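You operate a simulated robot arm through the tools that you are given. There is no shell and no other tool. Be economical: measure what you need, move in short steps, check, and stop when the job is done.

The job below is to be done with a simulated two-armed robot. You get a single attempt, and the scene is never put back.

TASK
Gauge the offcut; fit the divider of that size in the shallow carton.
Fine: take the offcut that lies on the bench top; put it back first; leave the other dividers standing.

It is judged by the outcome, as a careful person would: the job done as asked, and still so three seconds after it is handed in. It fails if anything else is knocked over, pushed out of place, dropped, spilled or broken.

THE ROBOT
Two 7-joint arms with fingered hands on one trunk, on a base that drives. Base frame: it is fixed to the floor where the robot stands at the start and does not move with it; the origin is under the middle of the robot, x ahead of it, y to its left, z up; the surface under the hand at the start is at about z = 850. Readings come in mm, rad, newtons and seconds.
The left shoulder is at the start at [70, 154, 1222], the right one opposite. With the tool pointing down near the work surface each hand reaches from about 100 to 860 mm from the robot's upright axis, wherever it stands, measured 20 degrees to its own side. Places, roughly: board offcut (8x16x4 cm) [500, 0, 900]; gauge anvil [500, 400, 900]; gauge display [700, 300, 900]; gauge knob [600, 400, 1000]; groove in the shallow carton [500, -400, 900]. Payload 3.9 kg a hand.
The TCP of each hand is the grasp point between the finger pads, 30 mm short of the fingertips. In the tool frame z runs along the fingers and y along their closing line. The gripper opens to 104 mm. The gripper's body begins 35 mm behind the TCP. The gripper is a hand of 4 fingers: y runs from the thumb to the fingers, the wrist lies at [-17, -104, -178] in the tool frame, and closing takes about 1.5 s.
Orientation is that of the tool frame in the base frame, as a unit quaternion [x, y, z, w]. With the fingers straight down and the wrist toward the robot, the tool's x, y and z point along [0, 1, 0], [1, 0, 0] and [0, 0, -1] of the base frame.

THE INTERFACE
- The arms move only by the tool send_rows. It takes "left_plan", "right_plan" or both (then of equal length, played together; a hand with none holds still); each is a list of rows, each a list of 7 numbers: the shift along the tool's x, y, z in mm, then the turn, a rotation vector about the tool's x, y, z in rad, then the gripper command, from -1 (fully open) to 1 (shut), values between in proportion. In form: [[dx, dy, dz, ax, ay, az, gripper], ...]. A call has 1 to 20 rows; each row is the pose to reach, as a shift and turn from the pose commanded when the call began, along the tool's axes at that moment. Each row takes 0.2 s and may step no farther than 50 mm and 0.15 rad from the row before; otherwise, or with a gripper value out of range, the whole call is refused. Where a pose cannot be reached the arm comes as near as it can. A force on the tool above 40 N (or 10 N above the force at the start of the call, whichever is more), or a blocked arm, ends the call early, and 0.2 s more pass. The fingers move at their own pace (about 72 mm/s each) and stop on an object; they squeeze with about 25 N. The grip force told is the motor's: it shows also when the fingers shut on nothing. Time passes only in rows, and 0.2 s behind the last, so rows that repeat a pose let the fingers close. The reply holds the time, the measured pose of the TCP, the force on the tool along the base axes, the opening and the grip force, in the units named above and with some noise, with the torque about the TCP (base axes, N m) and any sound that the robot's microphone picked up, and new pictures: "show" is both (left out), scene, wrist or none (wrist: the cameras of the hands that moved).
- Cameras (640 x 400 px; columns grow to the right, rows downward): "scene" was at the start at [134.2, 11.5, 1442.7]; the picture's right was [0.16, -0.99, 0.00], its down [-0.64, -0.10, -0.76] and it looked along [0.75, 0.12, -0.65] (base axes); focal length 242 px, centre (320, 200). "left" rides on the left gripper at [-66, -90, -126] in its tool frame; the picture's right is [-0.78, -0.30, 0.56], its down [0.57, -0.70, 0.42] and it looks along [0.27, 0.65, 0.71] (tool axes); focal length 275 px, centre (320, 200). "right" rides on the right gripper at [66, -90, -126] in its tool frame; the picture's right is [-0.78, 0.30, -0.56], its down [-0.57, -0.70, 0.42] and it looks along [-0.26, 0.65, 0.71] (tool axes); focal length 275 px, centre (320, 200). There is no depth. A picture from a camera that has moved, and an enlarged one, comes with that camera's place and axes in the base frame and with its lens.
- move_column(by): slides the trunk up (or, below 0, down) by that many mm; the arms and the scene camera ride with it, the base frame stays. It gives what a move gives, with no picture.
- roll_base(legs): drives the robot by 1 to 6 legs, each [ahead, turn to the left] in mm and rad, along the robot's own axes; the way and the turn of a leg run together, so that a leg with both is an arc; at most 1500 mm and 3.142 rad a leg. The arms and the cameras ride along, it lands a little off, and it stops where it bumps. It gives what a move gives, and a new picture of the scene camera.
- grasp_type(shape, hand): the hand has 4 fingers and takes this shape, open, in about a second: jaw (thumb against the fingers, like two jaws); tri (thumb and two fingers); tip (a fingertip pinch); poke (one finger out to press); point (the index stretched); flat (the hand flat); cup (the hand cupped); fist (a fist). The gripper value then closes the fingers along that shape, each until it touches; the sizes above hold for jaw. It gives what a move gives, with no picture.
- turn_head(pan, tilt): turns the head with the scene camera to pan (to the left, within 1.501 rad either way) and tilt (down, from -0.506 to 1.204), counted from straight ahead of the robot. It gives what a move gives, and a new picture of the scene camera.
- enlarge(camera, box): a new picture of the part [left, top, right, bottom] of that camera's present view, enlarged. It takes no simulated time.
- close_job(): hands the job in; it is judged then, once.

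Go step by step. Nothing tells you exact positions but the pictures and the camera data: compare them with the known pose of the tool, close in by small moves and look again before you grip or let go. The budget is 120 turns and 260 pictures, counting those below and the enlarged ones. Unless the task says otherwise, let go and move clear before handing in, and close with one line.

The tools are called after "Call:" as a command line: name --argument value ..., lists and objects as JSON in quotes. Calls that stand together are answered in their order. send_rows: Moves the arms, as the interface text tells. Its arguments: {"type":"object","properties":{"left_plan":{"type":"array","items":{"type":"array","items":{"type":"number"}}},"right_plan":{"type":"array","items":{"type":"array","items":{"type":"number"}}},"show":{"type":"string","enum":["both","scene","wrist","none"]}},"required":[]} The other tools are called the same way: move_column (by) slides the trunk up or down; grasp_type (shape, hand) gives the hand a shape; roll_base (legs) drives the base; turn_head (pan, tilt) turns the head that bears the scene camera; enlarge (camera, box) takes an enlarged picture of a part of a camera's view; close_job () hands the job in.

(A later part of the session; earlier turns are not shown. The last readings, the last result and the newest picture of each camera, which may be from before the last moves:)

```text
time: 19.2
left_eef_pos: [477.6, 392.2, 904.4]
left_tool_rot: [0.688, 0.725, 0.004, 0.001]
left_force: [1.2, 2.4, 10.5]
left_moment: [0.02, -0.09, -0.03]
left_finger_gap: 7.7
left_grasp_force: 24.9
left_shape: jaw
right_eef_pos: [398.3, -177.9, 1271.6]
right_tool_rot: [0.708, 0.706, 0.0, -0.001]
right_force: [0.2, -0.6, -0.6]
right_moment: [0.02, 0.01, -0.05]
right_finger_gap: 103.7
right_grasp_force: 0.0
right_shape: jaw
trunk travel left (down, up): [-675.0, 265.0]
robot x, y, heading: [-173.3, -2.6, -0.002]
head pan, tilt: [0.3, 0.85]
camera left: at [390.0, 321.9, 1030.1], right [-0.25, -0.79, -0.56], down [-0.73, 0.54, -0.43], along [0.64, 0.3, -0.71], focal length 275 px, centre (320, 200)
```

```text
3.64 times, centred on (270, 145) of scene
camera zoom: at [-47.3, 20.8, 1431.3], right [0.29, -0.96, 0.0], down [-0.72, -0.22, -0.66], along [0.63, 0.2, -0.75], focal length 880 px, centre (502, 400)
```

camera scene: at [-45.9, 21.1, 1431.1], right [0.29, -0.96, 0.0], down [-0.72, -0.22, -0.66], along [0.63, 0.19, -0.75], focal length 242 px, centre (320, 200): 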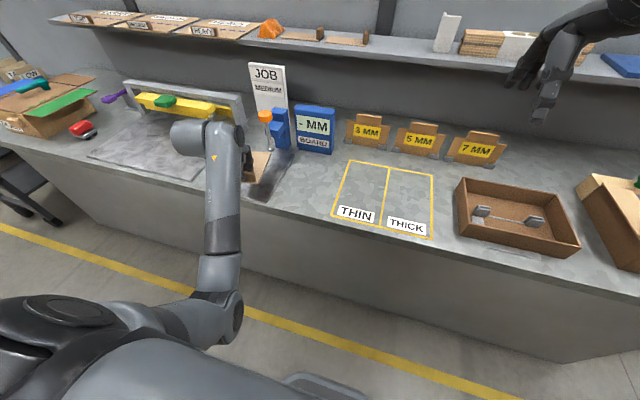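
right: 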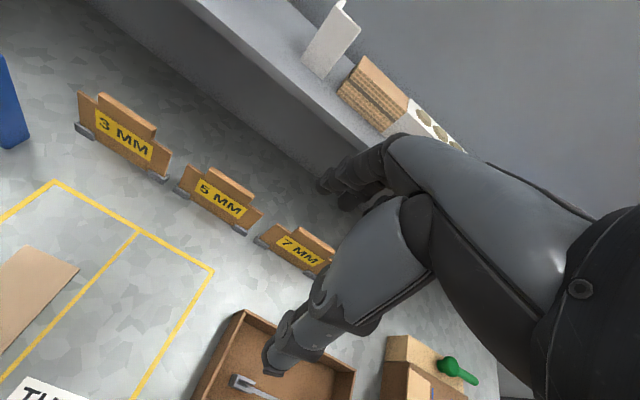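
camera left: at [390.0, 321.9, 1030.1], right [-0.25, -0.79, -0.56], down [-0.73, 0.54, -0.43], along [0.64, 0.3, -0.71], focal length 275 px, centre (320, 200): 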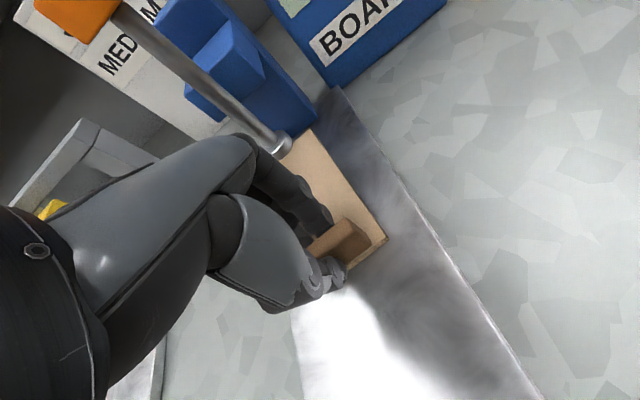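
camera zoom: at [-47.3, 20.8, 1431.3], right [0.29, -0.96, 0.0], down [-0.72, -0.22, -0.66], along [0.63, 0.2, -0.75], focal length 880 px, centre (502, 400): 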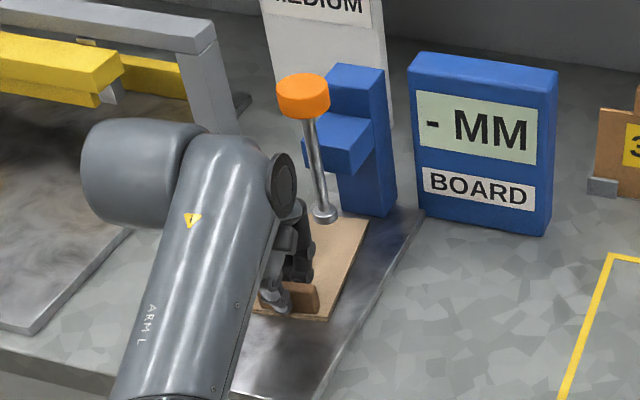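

The offcut sits on the anvil (10 N contact). I'll release and lift the hand straight up.

Call:
send_rows --left_plan '[[0, 0, -1, 0, 0, 0, 0.6], [0, 0, -1, 0, 0, 0, 0.2], [0, 0, -1, 0, 0, 0, -0.2], [0, 0, -1, 0, 0, 0, -0.4], [0, 0, -1, 0, 0, 0, -0.4], [0, -2, -20, 0, 0, 0, -0.4], [0, -10, -50, 0, 0, 0, -0.4], [0, -25, -90, 0, 0, 0, -0.4], [0, -45, -130, 0, 0, 0, -0.4], [0, -75, -165, 0, 0, 0, -0.4], [0, -75, -165, 0, 0, 0, -0.4]]' --show "both"

Call:
enlarge --camera "scene" --box '[230, 90, 310, 200]'

Call:
enlarge --camera "left" --box '[100, 0, 440, 290]'

```text
time: 21.6
left_eef_pos: [403.7, 390.2, 1068.0]
left_tool_rot: [0.689, 0.725, 0.003, -0.001]
left_force: [0.9, -0.8, 1.0]
left_moment: [0.03, 0.03, 0.01]
left_finger_gap: 72.4
left_grasp_force: 0.1
left_shape: jaw
right_eef_pos: [401.3, -175.3, 1270.6]
right_tool_rot: [0.707, 0.707, -0.001, -0.001]
right_force: [0.2, 0.1, 0.4]
right_moment: [-0.05, 0.0, -0.02]
right_finger_gap: 103.7
right_grasp_force: 0.0
right_shape: jaw
trunk travel left (down, up): [-675.0, 265.0]
robot x, y, heading: [-173.1, 0.5, -0.003]
head pan, tilt: [0.3, 0.85]
camera scene: at [-45.1, 21.7, 1431.0], right [0.29, -0.96, 0.0], down [-0.72, -0.22, -0.66], along [0.63, 0.19, -0.75], focal length 242 px, centre (320, 200)
camera left: at [316.1, 319.0, 1193.6], right [-0.26, -0.79, -0.56], down [-0.73, 0.54, -0.42], along [0.64, 0.3, -0.71], focal length 275 px, centre (320, 200)
```

scene: 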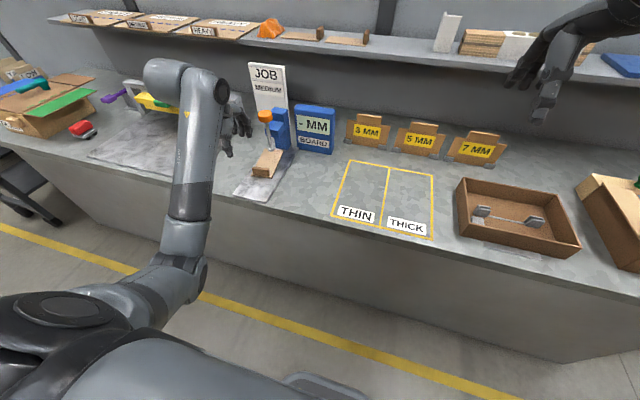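
left: 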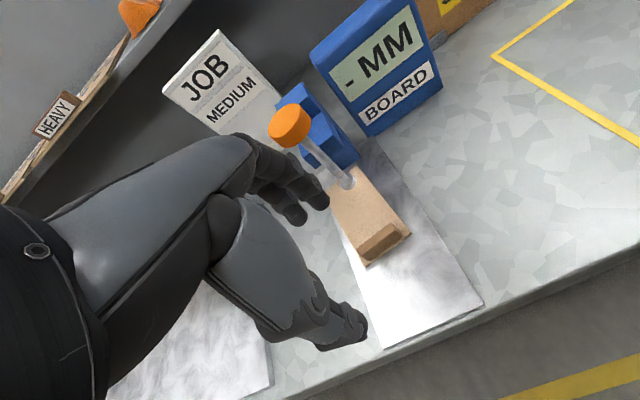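

```text
3.64 times, centred on (270, 145) of scene
camera zoom: at [-45.1, 21.7, 1431.0], right [0.29, -0.96, 0.0], down [-0.72, -0.22, -0.66], along [0.63, 0.19, -0.75], focal length 880 px, centre (502, 400)
```

zoom: 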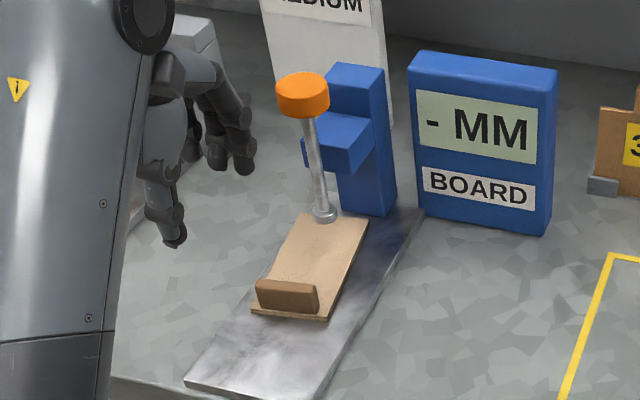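

```text
1.38 times, centred on (270, 145) of left
camera zoom: at [316.1, 319.0, 1193.6], right [-0.26, -0.79, -0.56], down [-0.73, 0.54, -0.42], along [0.64, 0.3, -0.71], focal length 380 px, centre (389, 276)
```

zoom: 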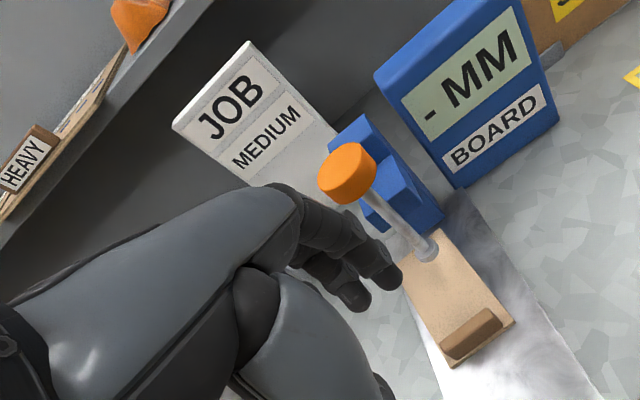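

The offcut is seated under the plunger foot. I'll press the knob (top about (572,386,1050)) with closed jaw fingertips; first I hover above it.

Call:
send_rows --left_plan '[[0, 0, -30, 0, 0, 0, 0.2], [0, 10, -60, 0, 0, 0, 1], [-2, 40, -65, 0, 0, 0, 1], [-5, 75, -65, 0, 0, 0, 1], [-8, 110, -65, 0, 0, 0, 1], [-10, 140, -65, 0, 0, 0, 1], [-12, 168, -65, 0, 0, 0, 1], [-12, 168, -65, 0, 0, 0, 1]]' --show "both"

Call:
enlarge --camera "scene" --box '[220, 70, 330, 180]'

Call:
enlarge --camera "left" --box '[220, 130, 440, 350]'

```text
time: 23.4
left_eef_pos: [572.8, 385.2, 1134.6]
left_tool_rot: [0.689, 0.724, 0.003, 0.0]
left_force: [0.3, -0.5, -0.4]
left_moment: [-0.02, -0.03, 0.02]
left_finger_gap: 0.0
left_grasp_force: 24.9
left_shape: jaw
right_eef_pos: [400.0, -175.4, 1271.6]
right_tool_rot: [0.707, 0.707, 0.0, 0.0]
right_force: [-1.3, -0.4, 0.0]
right_moment: [0.0, -0.01, -0.04]
right_finger_gap: 103.6
right_grasp_force: 0.1
right_shape: jaw
trunk travel left (down, up): [-675.0, 265.0]
robot x, y, heading: [-170.6, -0.1, -0.006]
head pan, tilt: [0.3, 0.85]
camera scene: at [-46.2, 21.8, 1431.1], right [0.29, -0.96, 0.0], down [-0.72, -0.22, -0.66], along [0.63, 0.19, -0.75], focal length 242 px, centre (320, 200)
camera left: at [484.3, 314.8, 1259.5], right [-0.26, -0.79, -0.56], down [-0.73, 0.54, -0.42], along [0.64, 0.3, -0.71], focal length 275 px, centre (320, 200)
```

scene: 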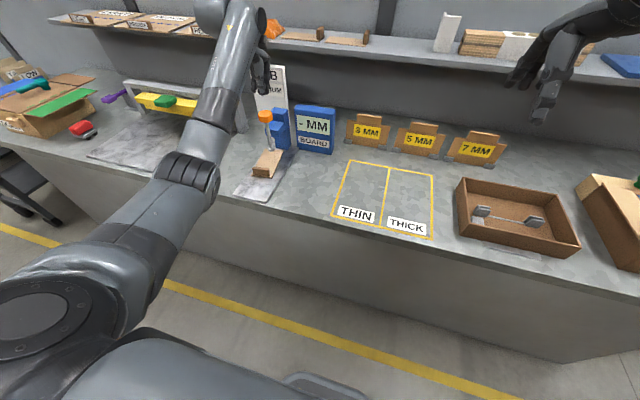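
left: 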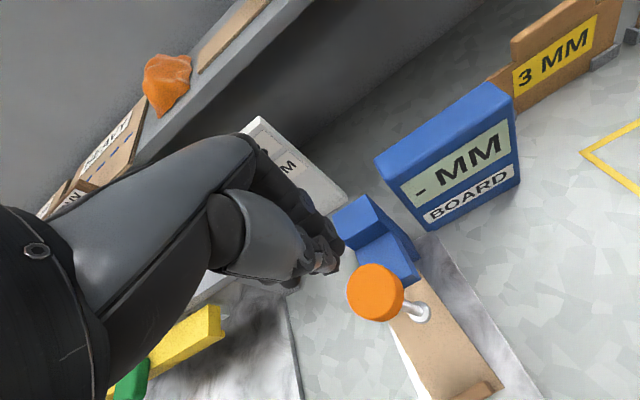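

```text
3.64 times, centred on (275, 125) of scene
camera zoom: at [-46.2, 21.8, 1431.1], right [0.29, -0.96, 0.0], down [-0.72, -0.22, -0.66], along [0.63, 0.19, -0.75], focal length 880 px, centre (484, 473)
```

zoom: 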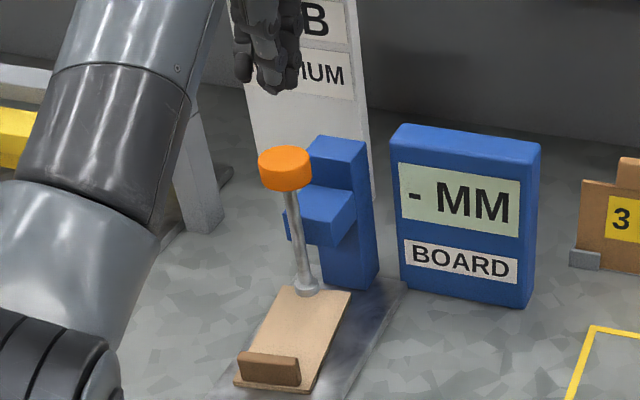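

```text
1.82 times, centred on (330, 240) of left
camera zoom: at [484.3, 314.8, 1259.5], right [-0.26, -0.79, -0.56], down [-0.73, 0.54, -0.42], along [0.64, 0.3, -0.71], focal length 500 px, centre (302, 127)
```

zoom: 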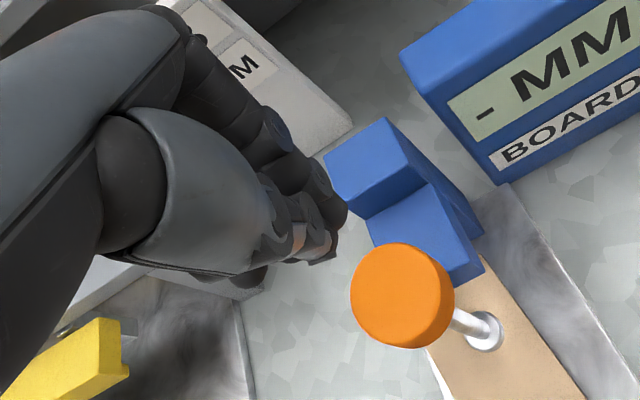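

Fingertips are nearly above the knob at about (561,386). I'll shift back 10 mm, then descend slowly, pressing until it bottoms.

Call:
send_rows --left_plan '[[1, -10, 15, 0, 0, 0, 1], [1, -10, 35, 0, 0, 0, 1], [1, -10, 47, 0, 0, 0, 1], [1, -10, 52, 0, 0, 0, 1], [1, -10, 57, 0, 0, 0, 1], [1, -10, 61, 0, 0, 0, 1], [1, -10, 65, 0, 0, 0, 1], [1, -10, 69, 0, 0, 0, 1], [1, -10, 69, 0, 0, 0, 1]]' --show "both"

Call:
enlarge --camera "scene" --box '[220, 70, 330, 180]'

```text
time: 25.4
left_eef_pos: [561.7, 384.1, 1064.1]
left_tool_rot: [0.689, 0.724, 0.003, 0.0]
left_force: [1.2, 0.5, 3.1]
left_moment: [0.06, -0.03, 0.0]
left_finger_gap: 0.0
left_grasp_force: 25.0
left_shape: jaw
right_eef_pos: [398.2, -177.0, 1271.4]
right_tool_rot: [0.708, 0.706, 0.0, 0.0]
right_force: [0.5, -0.2, 0.1]
right_moment: [0.01, 0.01, 0.03]
right_finger_gap: 103.8
right_grasp_force: 0.0
right_shape: jaw
trunk travel left (down, up): [-675.0, 265.0]
robot x, y, heading: [-170.5, -3.0, -0.0]
head pan, tilt: [0.3, 0.85]
camera scene: at [-46.2, 21.2, 1431.1], right [0.29, -0.96, 0.0], down [-0.72, -0.22, -0.66], along [0.63, 0.19, -0.75], focal length 242 px, centre (320, 200)
camera left: at [473.6, 314.5, 1190.2], right [-0.26, -0.79, -0.56], down [-0.73, 0.54, -0.42], along [0.64, 0.3, -0.71], focal length 275 px, centre (320, 200)
```

scene: 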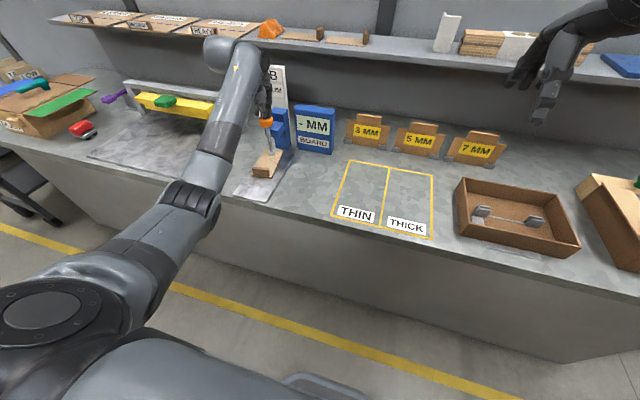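
left: 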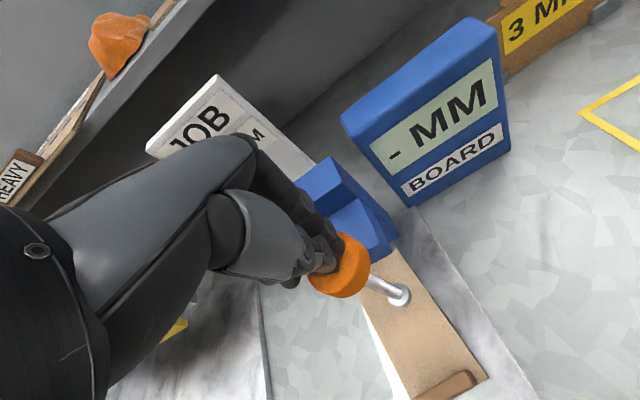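

```text
3.64 times, centred on (275, 125) of scene
camera zoom: at [-46.2, 21.2, 1431.1], right [0.29, -0.96, 0.0], down [-0.72, -0.22, -0.66], along [0.63, 0.19, -0.75], focal length 880 px, centre (484, 473)
```

zoom: 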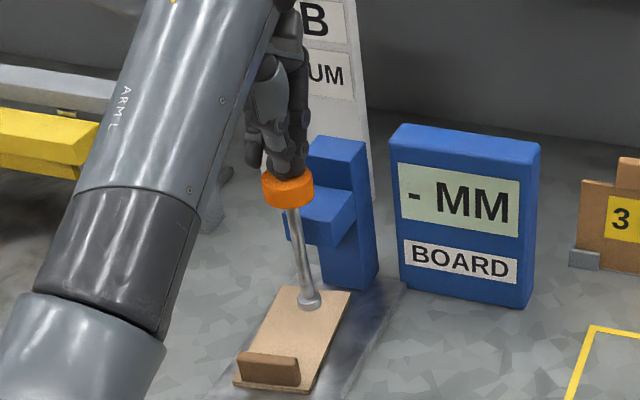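

The plunger follows the fingers down (about 3 N). I'll keep pressing in small steps.

Call:
send_rows --left_plan '[[0, 0, 3, 0, 0, 0, 1], [0, 0, 6, 0, 0, 0, 1], [0, 0, 9, 0, 0, 0, 1], [0, 0, 12, 0, 0, 0, 1], [0, 0, 14, 0, 0, 0, 1], [0, 0, 14, 0, 0, 0, 1], [0, 0, 14, 0, 0, 0, 1]]' --show "scene"

Call:
enlarge --camera "scene" --box '[220, 70, 330, 180]'

```text
time: 27.0
left_eef_pos: [561.2, 385.8, 1051.3]
left_tool_rot: [0.689, 0.724, 0.002, 0.0]
left_force: [0.9, 1.1, 3.6]
left_moment: [0.01, -0.04, -0.04]
left_finger_gap: 0.2
left_grasp_force: 24.2
left_shape: jaw
right_eef_pos: [399.9, -177.3, 1271.2]
right_tool_rot: [0.707, 0.707, -0.001, 0.0]
right_force: [0.1, 0.6, -0.2]
right_moment: [-0.04, 0.02, -0.01]
right_finger_gap: 103.7
right_grasp_force: 0.1
right_shape: jaw
trunk travel left (down, up): [-675.0, 265.0]
robot x, y, heading: [-169.4, 0.3, -0.003]
head pan, tilt: [0.3, 0.85]
heard: click
camera scene: at [-46.2, 21.1, 1431.1], right [0.29, -0.96, 0.0], down [-0.72, -0.22, -0.66], along [0.63, 0.19, -0.75], focal length 242 px, centre (320, 200)
```

scene: 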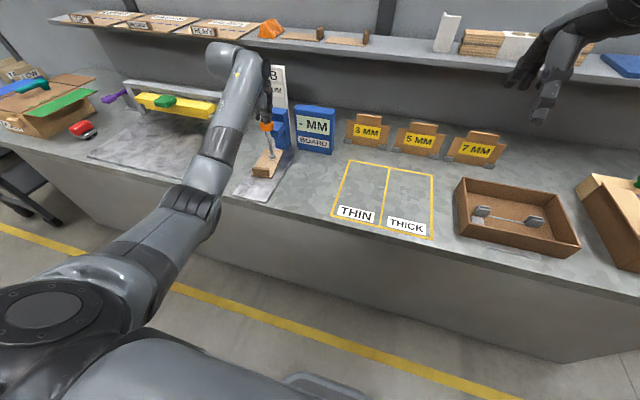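

```text
3.64 times, centred on (275, 125) of scene
camera zoom: at [-46.2, 21.1, 1431.1], right [0.29, -0.96, 0.0], down [-0.72, -0.22, -0.66], along [0.63, 0.19, -0.75], focal length 880 px, centre (484, 473)
```

zoom: 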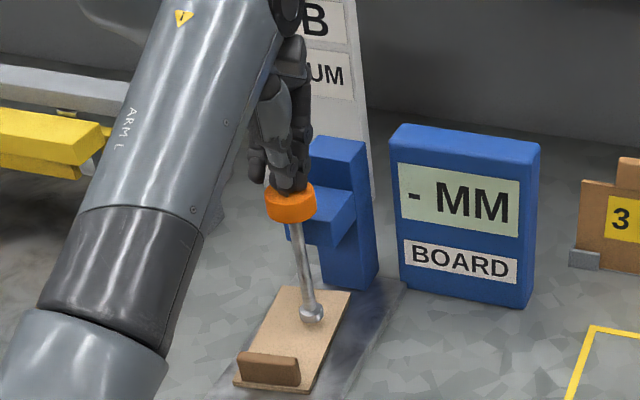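

A click was heard, but the display still shows a dash. I'll press a bit further and hold.

Call:
send_rows --left_plan '[[0, 0, 2, 0, 0, 0, 1], [0, 0, 4, 0, 0, 0, 1], [0, 0, 6, 0, 0, 0, 1], [0, 0, 6, 0, 0, 0, 1], [0, 0, 6, 0, 0, 0, 1], [0, 0, 6, 0, 0, 0, 1]]' --show "none"

Call:
enlarge --camera "scene" --box '[220, 70, 330, 180]'

```text
time: 28.4
left_eef_pos: [560.0, 385.9, 1043.6]
left_tool_rot: [0.69, 0.724, 0.003, 0.0]
left_force: [-0.2, -0.5, 4.2]
left_moment: [0.02, -0.06, -0.03]
left_finger_gap: 0.3
left_grasp_force: 25.2
left_shape: jaw
right_eef_pos: [398.9, -176.6, 1270.8]
right_tool_rot: [0.707, 0.707, 0.0, 0.0]
right_force: [-0.3, -0.4, 0.1]
right_moment: [-0.04, 0.0, 0.0]
right_finger_gap: 103.6
right_grasp_force: 0.1
right_shape: jaw
trunk travel left (down, up): [-675.0, 265.0]
robot x, y, heading: [-171.1, -3.3, 0.0]
head pan, tilt: [0.3, 0.85]
```

```text
3.64 times, centred on (275, 125) of scene
camera zoom: at [-46.5, 21.2, 1431.2], right [0.29, -0.96, 0.0], down [-0.72, -0.22, -0.66], along [0.63, 0.19, -0.75], focal length 880 px, centre (484, 473)
```

zoom: 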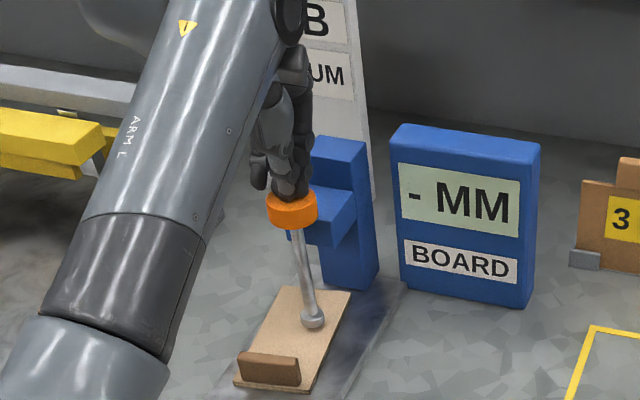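

The plunger is still travelling. I'll continue downward.

Call:
send_rows --left_plan '[[0, 0, 2, 0, 0, 0, 1], [0, 0, 4, 0, 0, 0, 1], [0, 0, 6, 0, 0, 0, 1], [0, 0, 8, 0, 0, 0, 1], [0, 0, 10, 0, 0, 0, 1], [0, 0, 10, 0, 0, 0, 1], [0, 0, 10, 0, 0, 0, 1]]' --show "none"

Call:
enlarge --camera "scene" --box '[220, 70, 330, 180]'

```text
time: 30.0
left_eef_pos: [559.4, 385.4, 1038.3]
left_tool_rot: [0.689, 0.725, 0.005, 0.002]
left_force: [5.7, 2.4, 17.5]
left_moment: [0.06, -0.22, 0.02]
left_finger_gap: 0.2
left_grasp_force: 24.8
left_shape: jaw
right_eef_pos: [397.1, -177.4, 1273.2]
right_tool_rot: [0.708, 0.707, 0.0, 0.0]
right_force: [0.7, -0.9, 0.5]
right_moment: [0.02, 0.0, -0.01]
right_finger_gap: 103.5
right_grasp_force: 0.0
right_shape: jaw
trunk travel left (down, up): [-675.0, 265.0]
robot x, y, heading: [-171.7, -2.4, 0.002]
head pan, tilt: [0.3, 0.85]
```

```text
3.64 times, centred on (275, 125) of scene
camera zoom: at [-48.1, 20.4, 1431.5], right [0.29, -0.96, 0.0], down [-0.72, -0.22, -0.66], along [0.63, 0.2, -0.75], focal length 880 px, centre (484, 473)
```

zoom: 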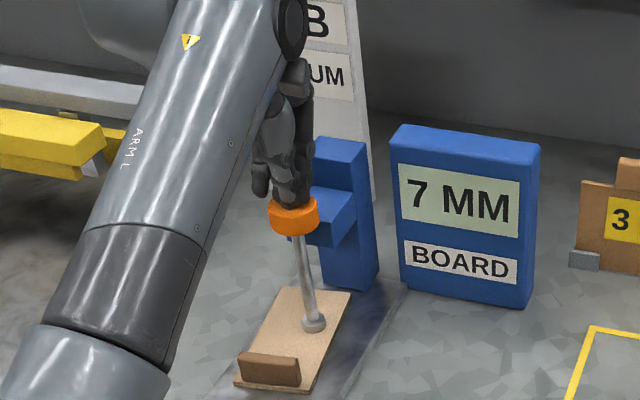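

The display reads 7 MM. I'll raise the hand off the knob, retreat, and open over the offcut's block.

Call:
send_rows --left_plan '[[0, 0, -10, 0, 0, 0, 1], [0, 0, -30, 0, 0, 0, 1], [0, 0, -60, 0, 0, 0, 1], [0, 0, -95, 0, 0, 0, 1], [0, -30, -100, 0, 0, 0, 0.5], [2, -60, -100, 0, 0, 0, 0], [4, -90, -85, 0, 0, 0, -0.4], [8, -125, -50, 0, 0, 0, -0.4], [10, -155, -30, 0, 0, 0, -0.4], [10, -155, -30, 0, 0, 0, -0.4]]' --show "both"

Call:
enlarge --camera "scene" --box '[220, 90, 330, 200]'

Call:
enlarge --camera "left" --box '[260, 130, 480, 350]'

```text
time: 32.2
left_eef_pos: [406.8, 387.5, 1061.9]
left_tool_rot: [0.69, 0.724, 0.003, -0.001]
left_force: [0.2, 0.4, 0.1]
left_moment: [0.01, 0.0, 0.0]
left_finger_gap: 72.3
left_grasp_force: 0.1
left_shape: jaw
right_eef_pos: [401.1, -176.6, 1271.6]
right_tool_rot: [0.708, 0.707, 0.0, -0.001]
right_force: [0.8, -0.2, 0.7]
right_moment: [-0.01, 0.01, 0.01]
right_finger_gap: 103.5
right_grasp_force: 0.0
right_shape: jaw
trunk travel left (down, up): [-675.0, 265.0]
robot x, y, heading: [-171.9, 0.4, -0.002]
head pan, tilt: [0.3, 0.85]
camera scene: at [-45.0, 21.1, 1431.0], right [0.29, -0.96, 0.0], down [-0.72, -0.22, -0.66], along [0.63, 0.19, -0.75], focal length 242 px, centre (320, 200)
camera left: at [318.7, 316.4, 1188.2], right [-0.26, -0.79, -0.56], down [-0.73, 0.54, -0.42], along [0.64, 0.3, -0.71], focal length 275 px, centre (320, 200)
```

scene: 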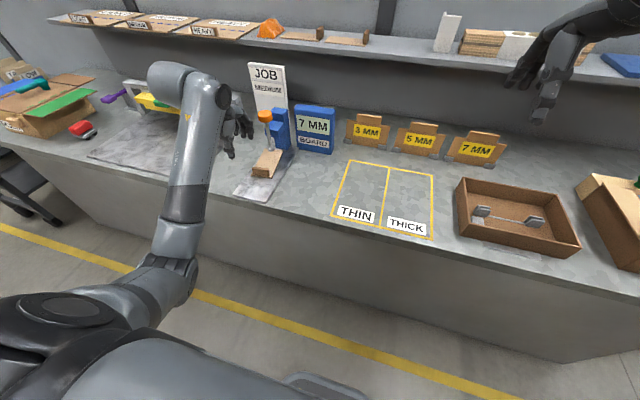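
left: 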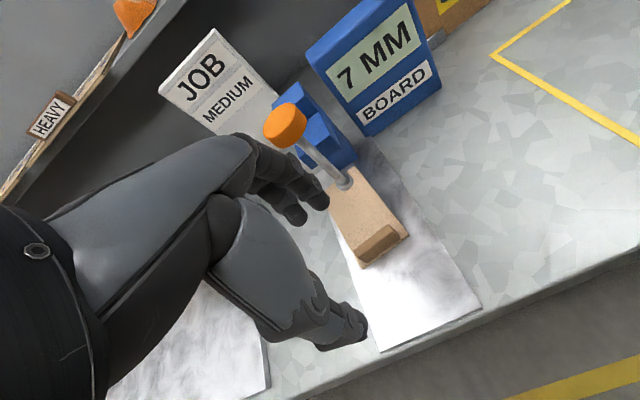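

```text
3.64 times, centred on (275, 145) of scene
camera zoom: at [-45.0, 21.1, 1431.0], right [0.29, -0.96, 0.0], down [-0.72, -0.22, -0.66], along [0.63, 0.19, -0.75], focal length 880 px, centre (484, 400)
```

zoom: 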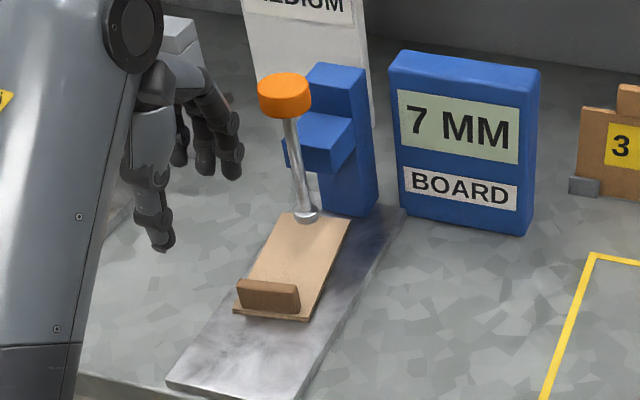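

```text
1.82 times, centred on (370, 240) of left
camera zoom: at [318.7, 316.4, 1188.2], right [-0.26, -0.79, -0.56], down [-0.73, 0.54, -0.42], along [0.64, 0.3, -0.71], focal length 500 px, centre (229, 127)
```

zoom: 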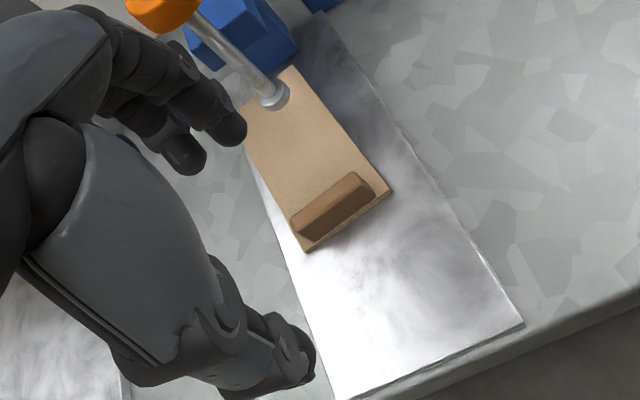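

The plunger returned and the display holds 7 MM. I'll go back along the same path to regrip the block.

Call:
send_rows --left_plan '[[0, 30, 30, 0, 0, 0, -0.4], [1, 50, 70, 0, 0, 0, -0.4], [1, 63, 110, 0, 0, 0, -0.4], [1, 70, 140, 0, 0, 0, -0.4], [1, 71, 156, 0, 0, 0, -0.4], [1, 71, 156, 0, 0, 0, 0.2], [1, 71, 156, 0, 0, 0, 1], [1, 71, 156, 0, 0, 0, 1], [1, 71, 156, 0, 0, 0, 1], [1, 71, 156, 0, 0, 0, 1], [1, 71, 156, 0, 0, 0, 1]]' --show "wrist"

Call:
enlarge --camera "left" --box '[200, 50, 440, 290]'

```text
time: 34.6
left_eef_pos: [477.6, 391.5, 908.0]
left_tool_rot: [0.689, 0.725, 0.002, 0.0]
left_force: [-0.5, 0.3, -0.8]
left_moment: [-0.01, -0.04, 0.01]
left_finger_gap: 8.4
left_grasp_force: 26.1
left_shape: jaw
right_eef_pos: [399.9, -176.5, 1270.3]
right_tool_rot: [0.708, 0.707, 0.0, -0.001]
right_force: [0.9, -1.2, -0.3]
right_moment: [0.01, -0.02, -0.05]
right_finger_gap: 103.6
right_grasp_force: 0.1
right_shape: jaw
trunk travel left (down, up): [-675.0, 265.0]
robot x, y, heading: [-169.3, 0.6, -0.003]
head pan, tilt: [0.3, 0.85]
camera left: at [390.1, 321.9, 1034.1], right [-0.26, -0.79, -0.56], down [-0.73, 0.54, -0.42], along [0.64, 0.3, -0.71], focal length 275 px, centre (320, 200)
```

left: 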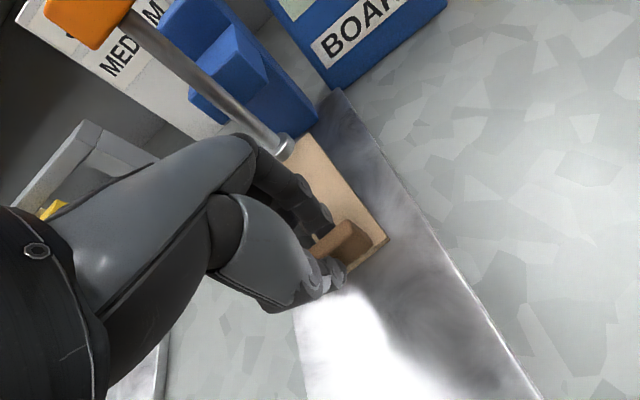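

```text
1.67 times, centred on (320, 170) of left
camera zoom: at [390.1, 321.9, 1034.1], right [-0.26, -0.79, -0.56], down [-0.73, 0.54, -0.42], along [0.64, 0.3, -0.71], focal length 459 px, centre (320, 250)
```

zoom: 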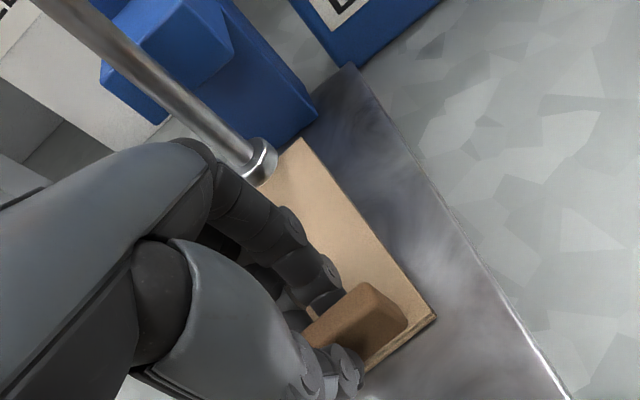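

Gripped again, about 3 mm higher than before. I'll lift 7 mm, draw it out from under the foot, then raise.

Call:
send_rows --left_plan '[[0, 0, -4, 0, 0, 0, 1], [0, 0, -7, 0, 0, 0, 1], [0, -20, -7, 0, 0, 0, 1], [1, -45, -8, 0, 0, 0, 1], [2, -75, -10, 0, 0, 0, 1], [3, -105, -25, 0, 0, 0, 1], [3, -120, -60, 0, 0, 0, 1], [3, -120, -100, 0, 0, 0, 1], [3, -120, -100, 0, 0, 0, 1]]' --show "both"

```text
time: 36.6
left_eef_pos: [356.3, 388.0, 1007.4]
left_tool_rot: [0.69, 0.724, 0.003, 0.0]
left_force: [0.2, -0.6, -0.7]
left_moment: [0.0, 0.0, -0.01]
left_finger_gap: 8.3
left_grasp_force: 25.3
left_shape: jaw
right_eef_pos: [400.1, -176.6, 1271.1]
right_tool_rot: [0.707, 0.707, -0.001, 0.0]
right_force: [-0.2, 0.6, -0.2]
right_moment: [0.0, -0.01, 0.01]
right_finger_gap: 103.8
right_grasp_force: 0.2
right_shape: jaw
trunk travel left (down, up): [-675.0, 265.0]
robot x, y, heading: [-171.4, 1.4, -0.006]
head pan, tilt: [0.3, 0.85]
camera scene: at [-46.0, 21.7, 1431.1], right [0.29, -0.96, 0.0], down [-0.72, -0.22, -0.66], along [0.63, 0.19, -0.75], focal length 242 px, centre (320, 200)
camera left: at [269.6, 318.6, 1133.8], right [-0.26, -0.79, -0.56], down [-0.73, 0.54, -0.42], along [0.64, 0.3, -0.71], focal length 275 px, centre (320, 200)
```

scene: 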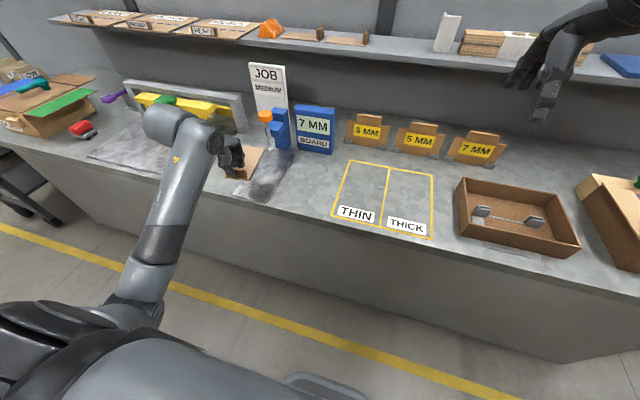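
left: 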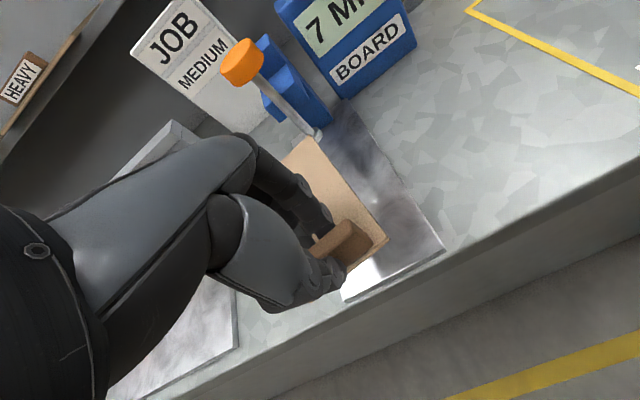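

Clear of the gauge. Now I carry it back over its old spot.

Call:
send_rows --left_plan '[[-45, 7, 0, 0, 0, 0, 1], [-90, 14, 0, 0, 0, 0, 1], [-135, 20, 0, 0, 0, 0, 1], [-180, 27, 0, 0, 0, 0, 1], [-225, 34, 10, 0, 0, 0, 1], [-270, 41, 25, 0, 0, 0, 1], [-315, 48, 45, 0, 0, 0, 1], [-358, 54, 65, 0, 0, 0, 1], [-358, 54, 75, 0, 0, 0, 1], [-358, 54, 75, 0, 0, 0, 1]]' --show "both"

```text
time: 38.8
left_eef_pos: [428.6, 34.2, 931.9]
left_tool_rot: [0.689, 0.725, 0.002, 0.0]
left_force: [-0.1, -0.6, -1.3]
left_moment: [0.02, 0.03, 0.01]
left_finger_gap: 8.1
left_grasp_force: 24.8
left_shape: jaw
right_eef_pos: [400.2, -176.2, 1271.5]
right_tool_rot: [0.707, 0.707, 0.0, -0.001]
right_force: [-0.2, -0.1, 0.9]
right_moment: [0.02, 0.01, 0.04]
right_finger_gap: 104.0
right_grasp_force: 0.1
right_shape: jaw
trunk travel left (down, up): [-675.0, 265.0]
robot x, y, heading: [-173.4, -3.3, -0.005]
head pan, tilt: [0.3, 0.85]
camera scene: at [-45.8, 21.4, 1431.1], right [0.3, -0.96, 0.0], down [-0.72, -0.22, -0.66], along [0.63, 0.19, -0.75], focal length 242 px, centre (320, 200)
camera left: at [341.3, -36.4, 1056.7], right [-0.26, -0.79, -0.56], down [-0.73, 0.54, -0.42], along [0.64, 0.3, -0.71], focal length 275 px, centre (320, 200)
```

scene: 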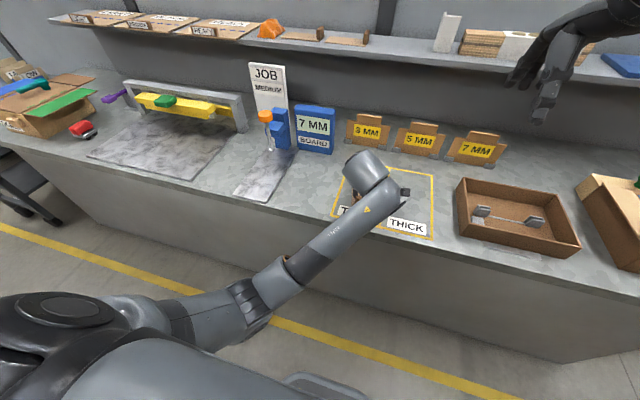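
left: 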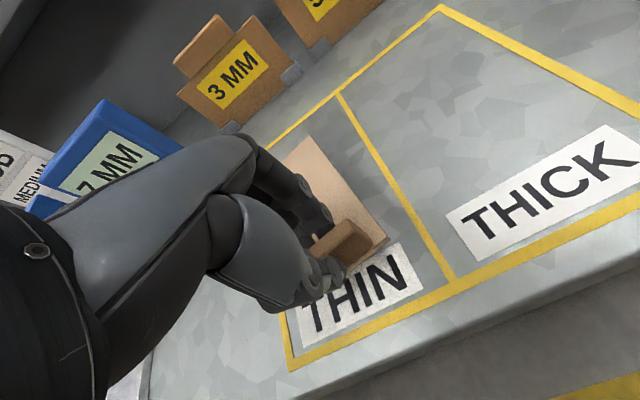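

Directly above the original spot. I'll lower to light contact, expected around TCP z 896.

Call:
send_rows --left_plan '[[0, 0, 15, 0, 0, 0, 1], [0, 0, 25, 0, 0, 0, 1], [0, 0, 30, 0, 0, 0, 1], [0, 0, 32, 0, 0, 0, 1], [0, 0, 34, 0, 0, 0, 1], [0, 0, 34, 0, 0, 0, 1]]' --show "none"

```text
time: 40.2
left_eef_pos: [428.0, 35.4, 897.3]
left_tool_rot: [0.69, 0.724, 0.003, 0.0]
left_force: [0.1, -0.5, -0.4]
left_moment: [0.0, -0.03, 0.02]
left_finger_gap: 8.0
left_grasp_force: 24.7
left_shape: jaw
right_eef_pos: [399.2, -175.3, 1270.6]
right_tool_rot: [0.708, 0.706, 0.0, -0.001]
right_force: [-0.2, 0.7, 0.1]
right_moment: [0.01, 0.0, -0.01]
right_finger_gap: 103.7
right_grasp_force: 0.2
right_shape: jaw
trunk travel left (down, up): [-675.0, 265.0]
robot x, y, heading: [-171.8, 0.9, -0.002]
head pan, tilt: [0.3, 0.85]
```

Call:
send_rows --left_plan '[[0, 0, 1, 0, 0, 0, 1], [-1, 0, 2, 0, 0, 0, 1], [-1, 0, 2, 0, 0, 0, 1]]' --show "none"

```text
time: 41.0
left_eef_pos: [429.3, 32.9, 896.3]
left_tool_rot: [0.69, 0.724, 0.003, 0.001]
left_force: [-0.1, 0.4, 3.3]
left_moment: [-0.02, -0.04, 0.02]
left_finger_gap: 8.1
left_grasp_force: 25.2
left_shape: jaw
right_eef_pos: [400.5, -176.5, 1271.3]
right_tool_rot: [0.708, 0.707, 0.0, -0.001]
right_force: [0.2, -0.6, -0.3]
right_moment: [0.0, -0.03, 0.0]
right_finger_gap: 103.5
right_grasp_force: 0.0
right_shape: jaw
trunk travel left (down, up): [-675.0, 265.0]
robot x, y, heading: [-172.6, -1.0, -0.003]
head pan, tilt: [0.3, 0.85]
```

Light contact (3 N). I'll release, lift off and move the left arm up and away.

Call:
send_rows --left_plan '[[0, 0, 0, 0, 0, 0, 0.6], [0, 0, 0, 0, 0, 0, 0.2], [0, 0, 0, 0, 0, 0, -0.2], [0, 0, 0, 0, 0, 0, -0.4], [0, 0, 0, 0, 0, 0, -0.4], [0, 0, -20, 0, 0, 0, -0.4], [0, 0, -55, 0, 0, 0, -0.4], [0, 0, -100, 0, 0, 0, -0.4], [20, 0, -145, 0, 0, 0, -0.4], [60, 0, -170, 0, 0, 0, -0.4], [105, 0, -190, 0, 0, 0, -0.4], [150, 0, -210, 0, 0, 0, -0.4], [195, 0, -230, 0, 0, 0, -0.4], [230, 0, -260, 0, 0, 0, -0.4]]' --show "both"

Call:
turn_head --pan -0.1 --tilt 0.75

Call:
enlarge --camera "scene" --box '[210, 90, 430, 260]'

```text
time: 44.0
left_eef_pos: [416.7, 263.4, 1156.0]
left_tool_rot: [0.69, 0.724, 0.002, -0.001]
left_force: [-0.5, -1.3, -0.1]
left_moment: [0.0, -0.03, -0.04]
left_finger_gap: 72.5
left_grasp_force: 0.1
left_shape: jaw
right_eef_pos: [400.4, -177.1, 1271.5]
right_tool_rot: [0.707, 0.707, -0.001, 0.0]
right_force: [0.1, -0.6, -0.1]
right_moment: [-0.01, 0.02, 0.0]
right_finger_gap: 103.7
right_grasp_force: 0.1
right_shape: jaw
trunk travel left (down, up): [-675.0, 265.0]
robot x, y, heading: [-172.5, -4.1, 0.004]
head pan, tilt: [0.3, 0.85]
camera scene: at [-45.8, 20.1, 1431.0], right [0.29, -0.96, 0.0], down [-0.72, -0.22, -0.66], along [0.63, 0.2, -0.75], focal length 242 px, centre (320, 200)
camera left: at [328.6, 192.1, 1282.4], right [-0.26, -0.79, -0.56], down [-0.73, 0.54, -0.42], along [0.64, 0.3, -0.71], focal length 275 px, centre (320, 200)
```

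scene: 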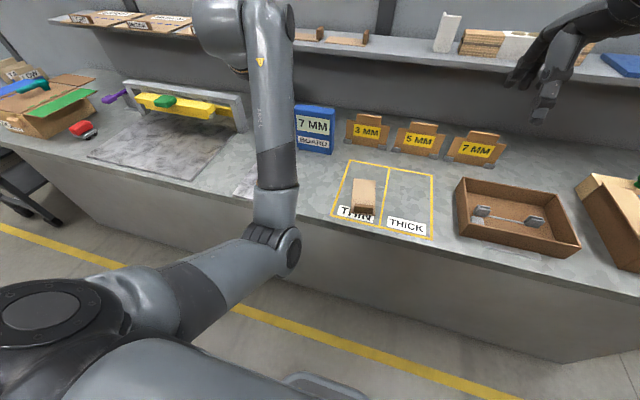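
left: 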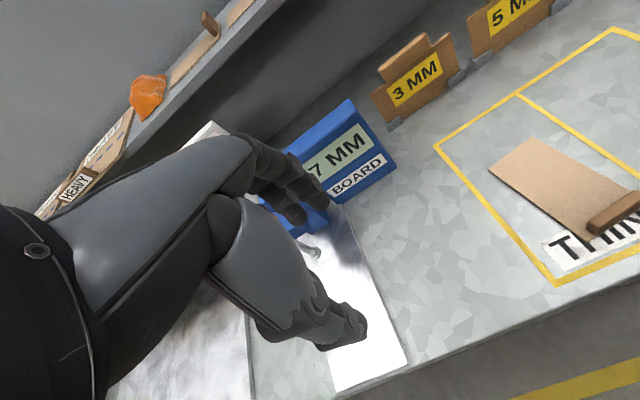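

```text
time: 44.9
left_eef_pos: [416.0, 263.2, 1156.9]
left_tool_rot: [0.69, 0.724, 0.003, 0.0]
left_force: [-0.1, 0.2, -0.4]
left_moment: [0.01, 0.0, 0.01]
left_finger_gap: 72.5
left_grasp_force: 0.1
left_shape: jaw
right_eef_pos: [400.0, -175.7, 1269.8]
right_tool_rot: [0.707, 0.707, -0.001, -0.001]
right_force: [0.5, 0.1, 0.5]
right_moment: [0.01, -0.01, -0.04]
right_finger_gap: 104.0
right_grasp_force: 0.1
right_shape: jaw
trunk travel left (down, up): [-675.0, 265.0]
robot x, y, heading: [-169.8, 3.0, 0.0]
head pan, tilt: [-0.099, 0.75]
camera scene: at [-38.1, -9.4, 1439.1], right [-0.1, -0.99, 0.0], down [-0.68, 0.07, -0.73], along [0.73, -0.07, -0.68], focal length 242 px, centre (320, 200)
```

scene: 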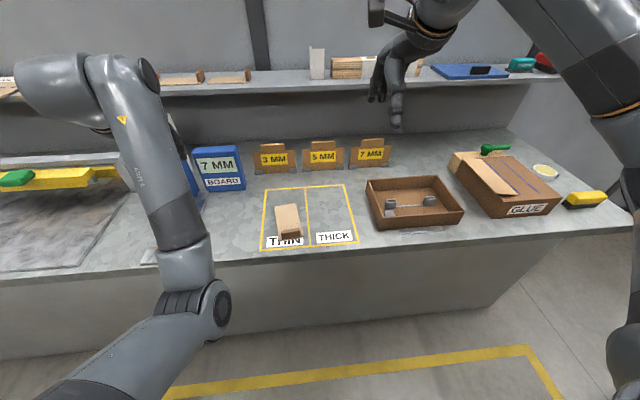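

```text
2.35 times, centred on (320, 175) of scene
camera zoom: at [-38.1, -9.4, 1439.1], right [-0.1, -0.99, 0.0], down [-0.68, 0.07, -0.73], along [0.73, -0.07, -0.68], focal length 570 px, centre (320, 259)
```

zoom: 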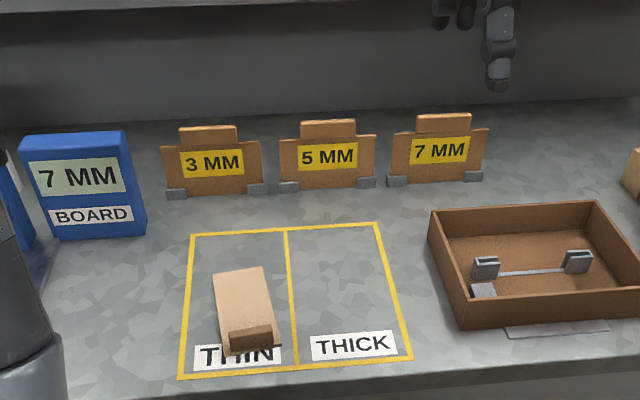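

The offcut lies back in its place and the display says 7 MM. The 7 MM divider stands at roughly (765,-290) with its tab top near z 987. I'll tuck the left arm to its starting posture and drive forward for the right hand.

Call:
send_rows --left_plan '[[-10, -10, -30, 0, 0, 0, -0.4], [-25, -20, -60, 0, 0, 0, -0.4], [-35, -25, -80, 0, 0, 0.02, -0.4], [-35, -25, -80, 0, 0, 0.045, -0.4]]' --show "none"

Call:
roll_base --legs '[[190, 0]]'

```text
time: 46.1
left_eef_pos: [390.6, 264.4, 1246.6]
left_tool_rot: [0.675, 0.737, 0.02, -0.006]
left_force: [0.3, 0.0, 0.0]
left_moment: [0.0, 0.0, 0.02]
left_finger_gap: 72.6
left_grasp_force: 0.1
left_shape: jaw
right_eef_pos: [399.3, -175.2, 1271.9]
right_tool_rot: [0.708, 0.706, 0.001, 0.0]
right_force: [-0.8, 0.5, -0.3]
right_moment: [0.03, 0.01, -0.03]
right_finger_gap: 103.7
right_grasp_force: 0.1
right_shape: jaw
trunk travel left (down, up): [-675.0, 265.0]
robot x, y, heading: [-172.6, -2.5, -0.002]
head pan, tilt: [-0.099, 0.75]
stopped in row 4 (left hand): the arm was blocked; the commanded pose is now the measured one
```

```text
time: 47.6
left_eef_pos: [578.3, 262.8, 1247.0]
left_tool_rot: [0.676, 0.736, 0.022, -0.005]
left_force: [-0.2, 0.2, -0.4]
left_moment: [-0.04, -0.01, 0.02]
left_finger_gap: 72.7
left_grasp_force: 0.0
left_shape: jaw
right_eef_pos: [587.4, -176.1, 1272.4]
right_tool_rot: [0.708, 0.706, 0.001, 0.0]
right_force: [0.1, -0.4, -0.1]
right_moment: [-0.03, -0.04, 0.02]
right_finger_gap: 104.0
right_grasp_force: 0.0
right_shape: jaw
trunk travel left (down, up): [-675.0, 265.0]
robot x, y, heading: [17.7, 2.4, -0.004]
head pan, tilt: [-0.099, 0.75]
camera scene: at [149.4, -10.2, 1439.4], right [-0.1, -0.99, 0.0], down [-0.68, 0.07, -0.73], along [0.73, -0.07, -0.68], focal length 242 px, centre (320, 200)
```

scene: 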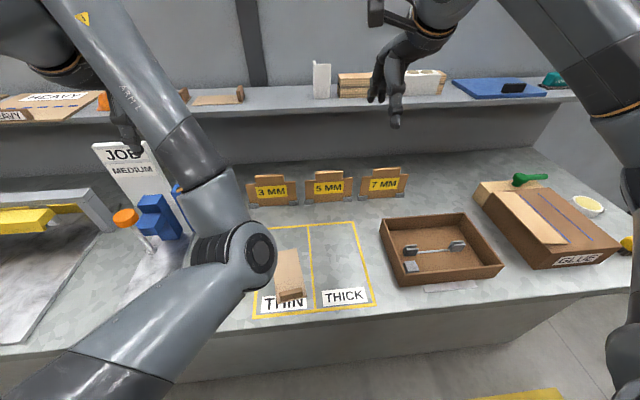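

The base is forward at x≈18. I'll zoom on the 7 MM divider and the carton slots.

Call:
enlarge --camera "scene" --box '[330, 150, 430, 220]'

Call:
enlarge --camera "scene" --box '[370, 200, 510, 300]'

Call:
enlarge --camera "right" --box '[0, 0, 640, 400]'

```text
5.71 times, centred on (380, 185) of scene
camera zoom: at [149.4, -10.2, 1439.4], right [-0.1, -0.99, 0.0], down [-0.68, 0.07, -0.73], along [0.73, -0.07, -0.68], focal length 1383 px, centre (-23, 286)
```

zoom: 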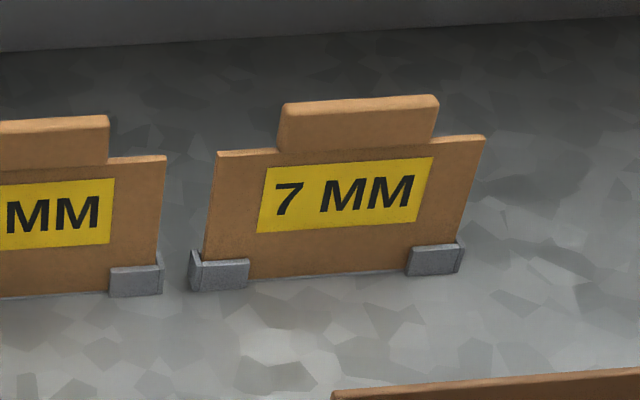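

```text
4.00 times, centred on (440, 250) of scene
camera zoom: at [149.4, -10.2, 1439.4], right [-0.1, -0.99, 0.0], down [-0.68, 0.07, -0.73], along [0.73, -0.07, -0.68], focal length 968 px, centre (-160, 0)
```

zoom: 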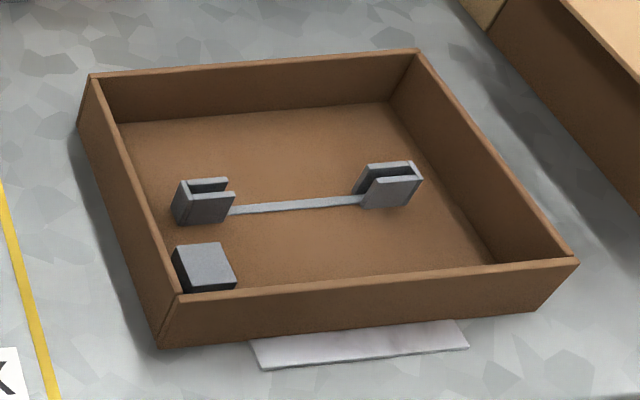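

```text
1.00 times, centred on (320, 200) of right (not enlarged: the box is as wide or as high as the picture)
camera zoom: at [498.1, -110.5, 1398.4], right [0.29, -0.78, 0.56], down [-0.7, -0.57, -0.43], along [0.65, -0.27, -0.71], focal length 275 px, centre (320, 200)
```

zoom: 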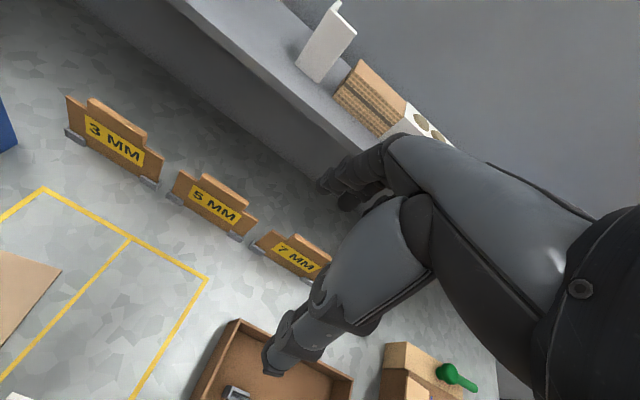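

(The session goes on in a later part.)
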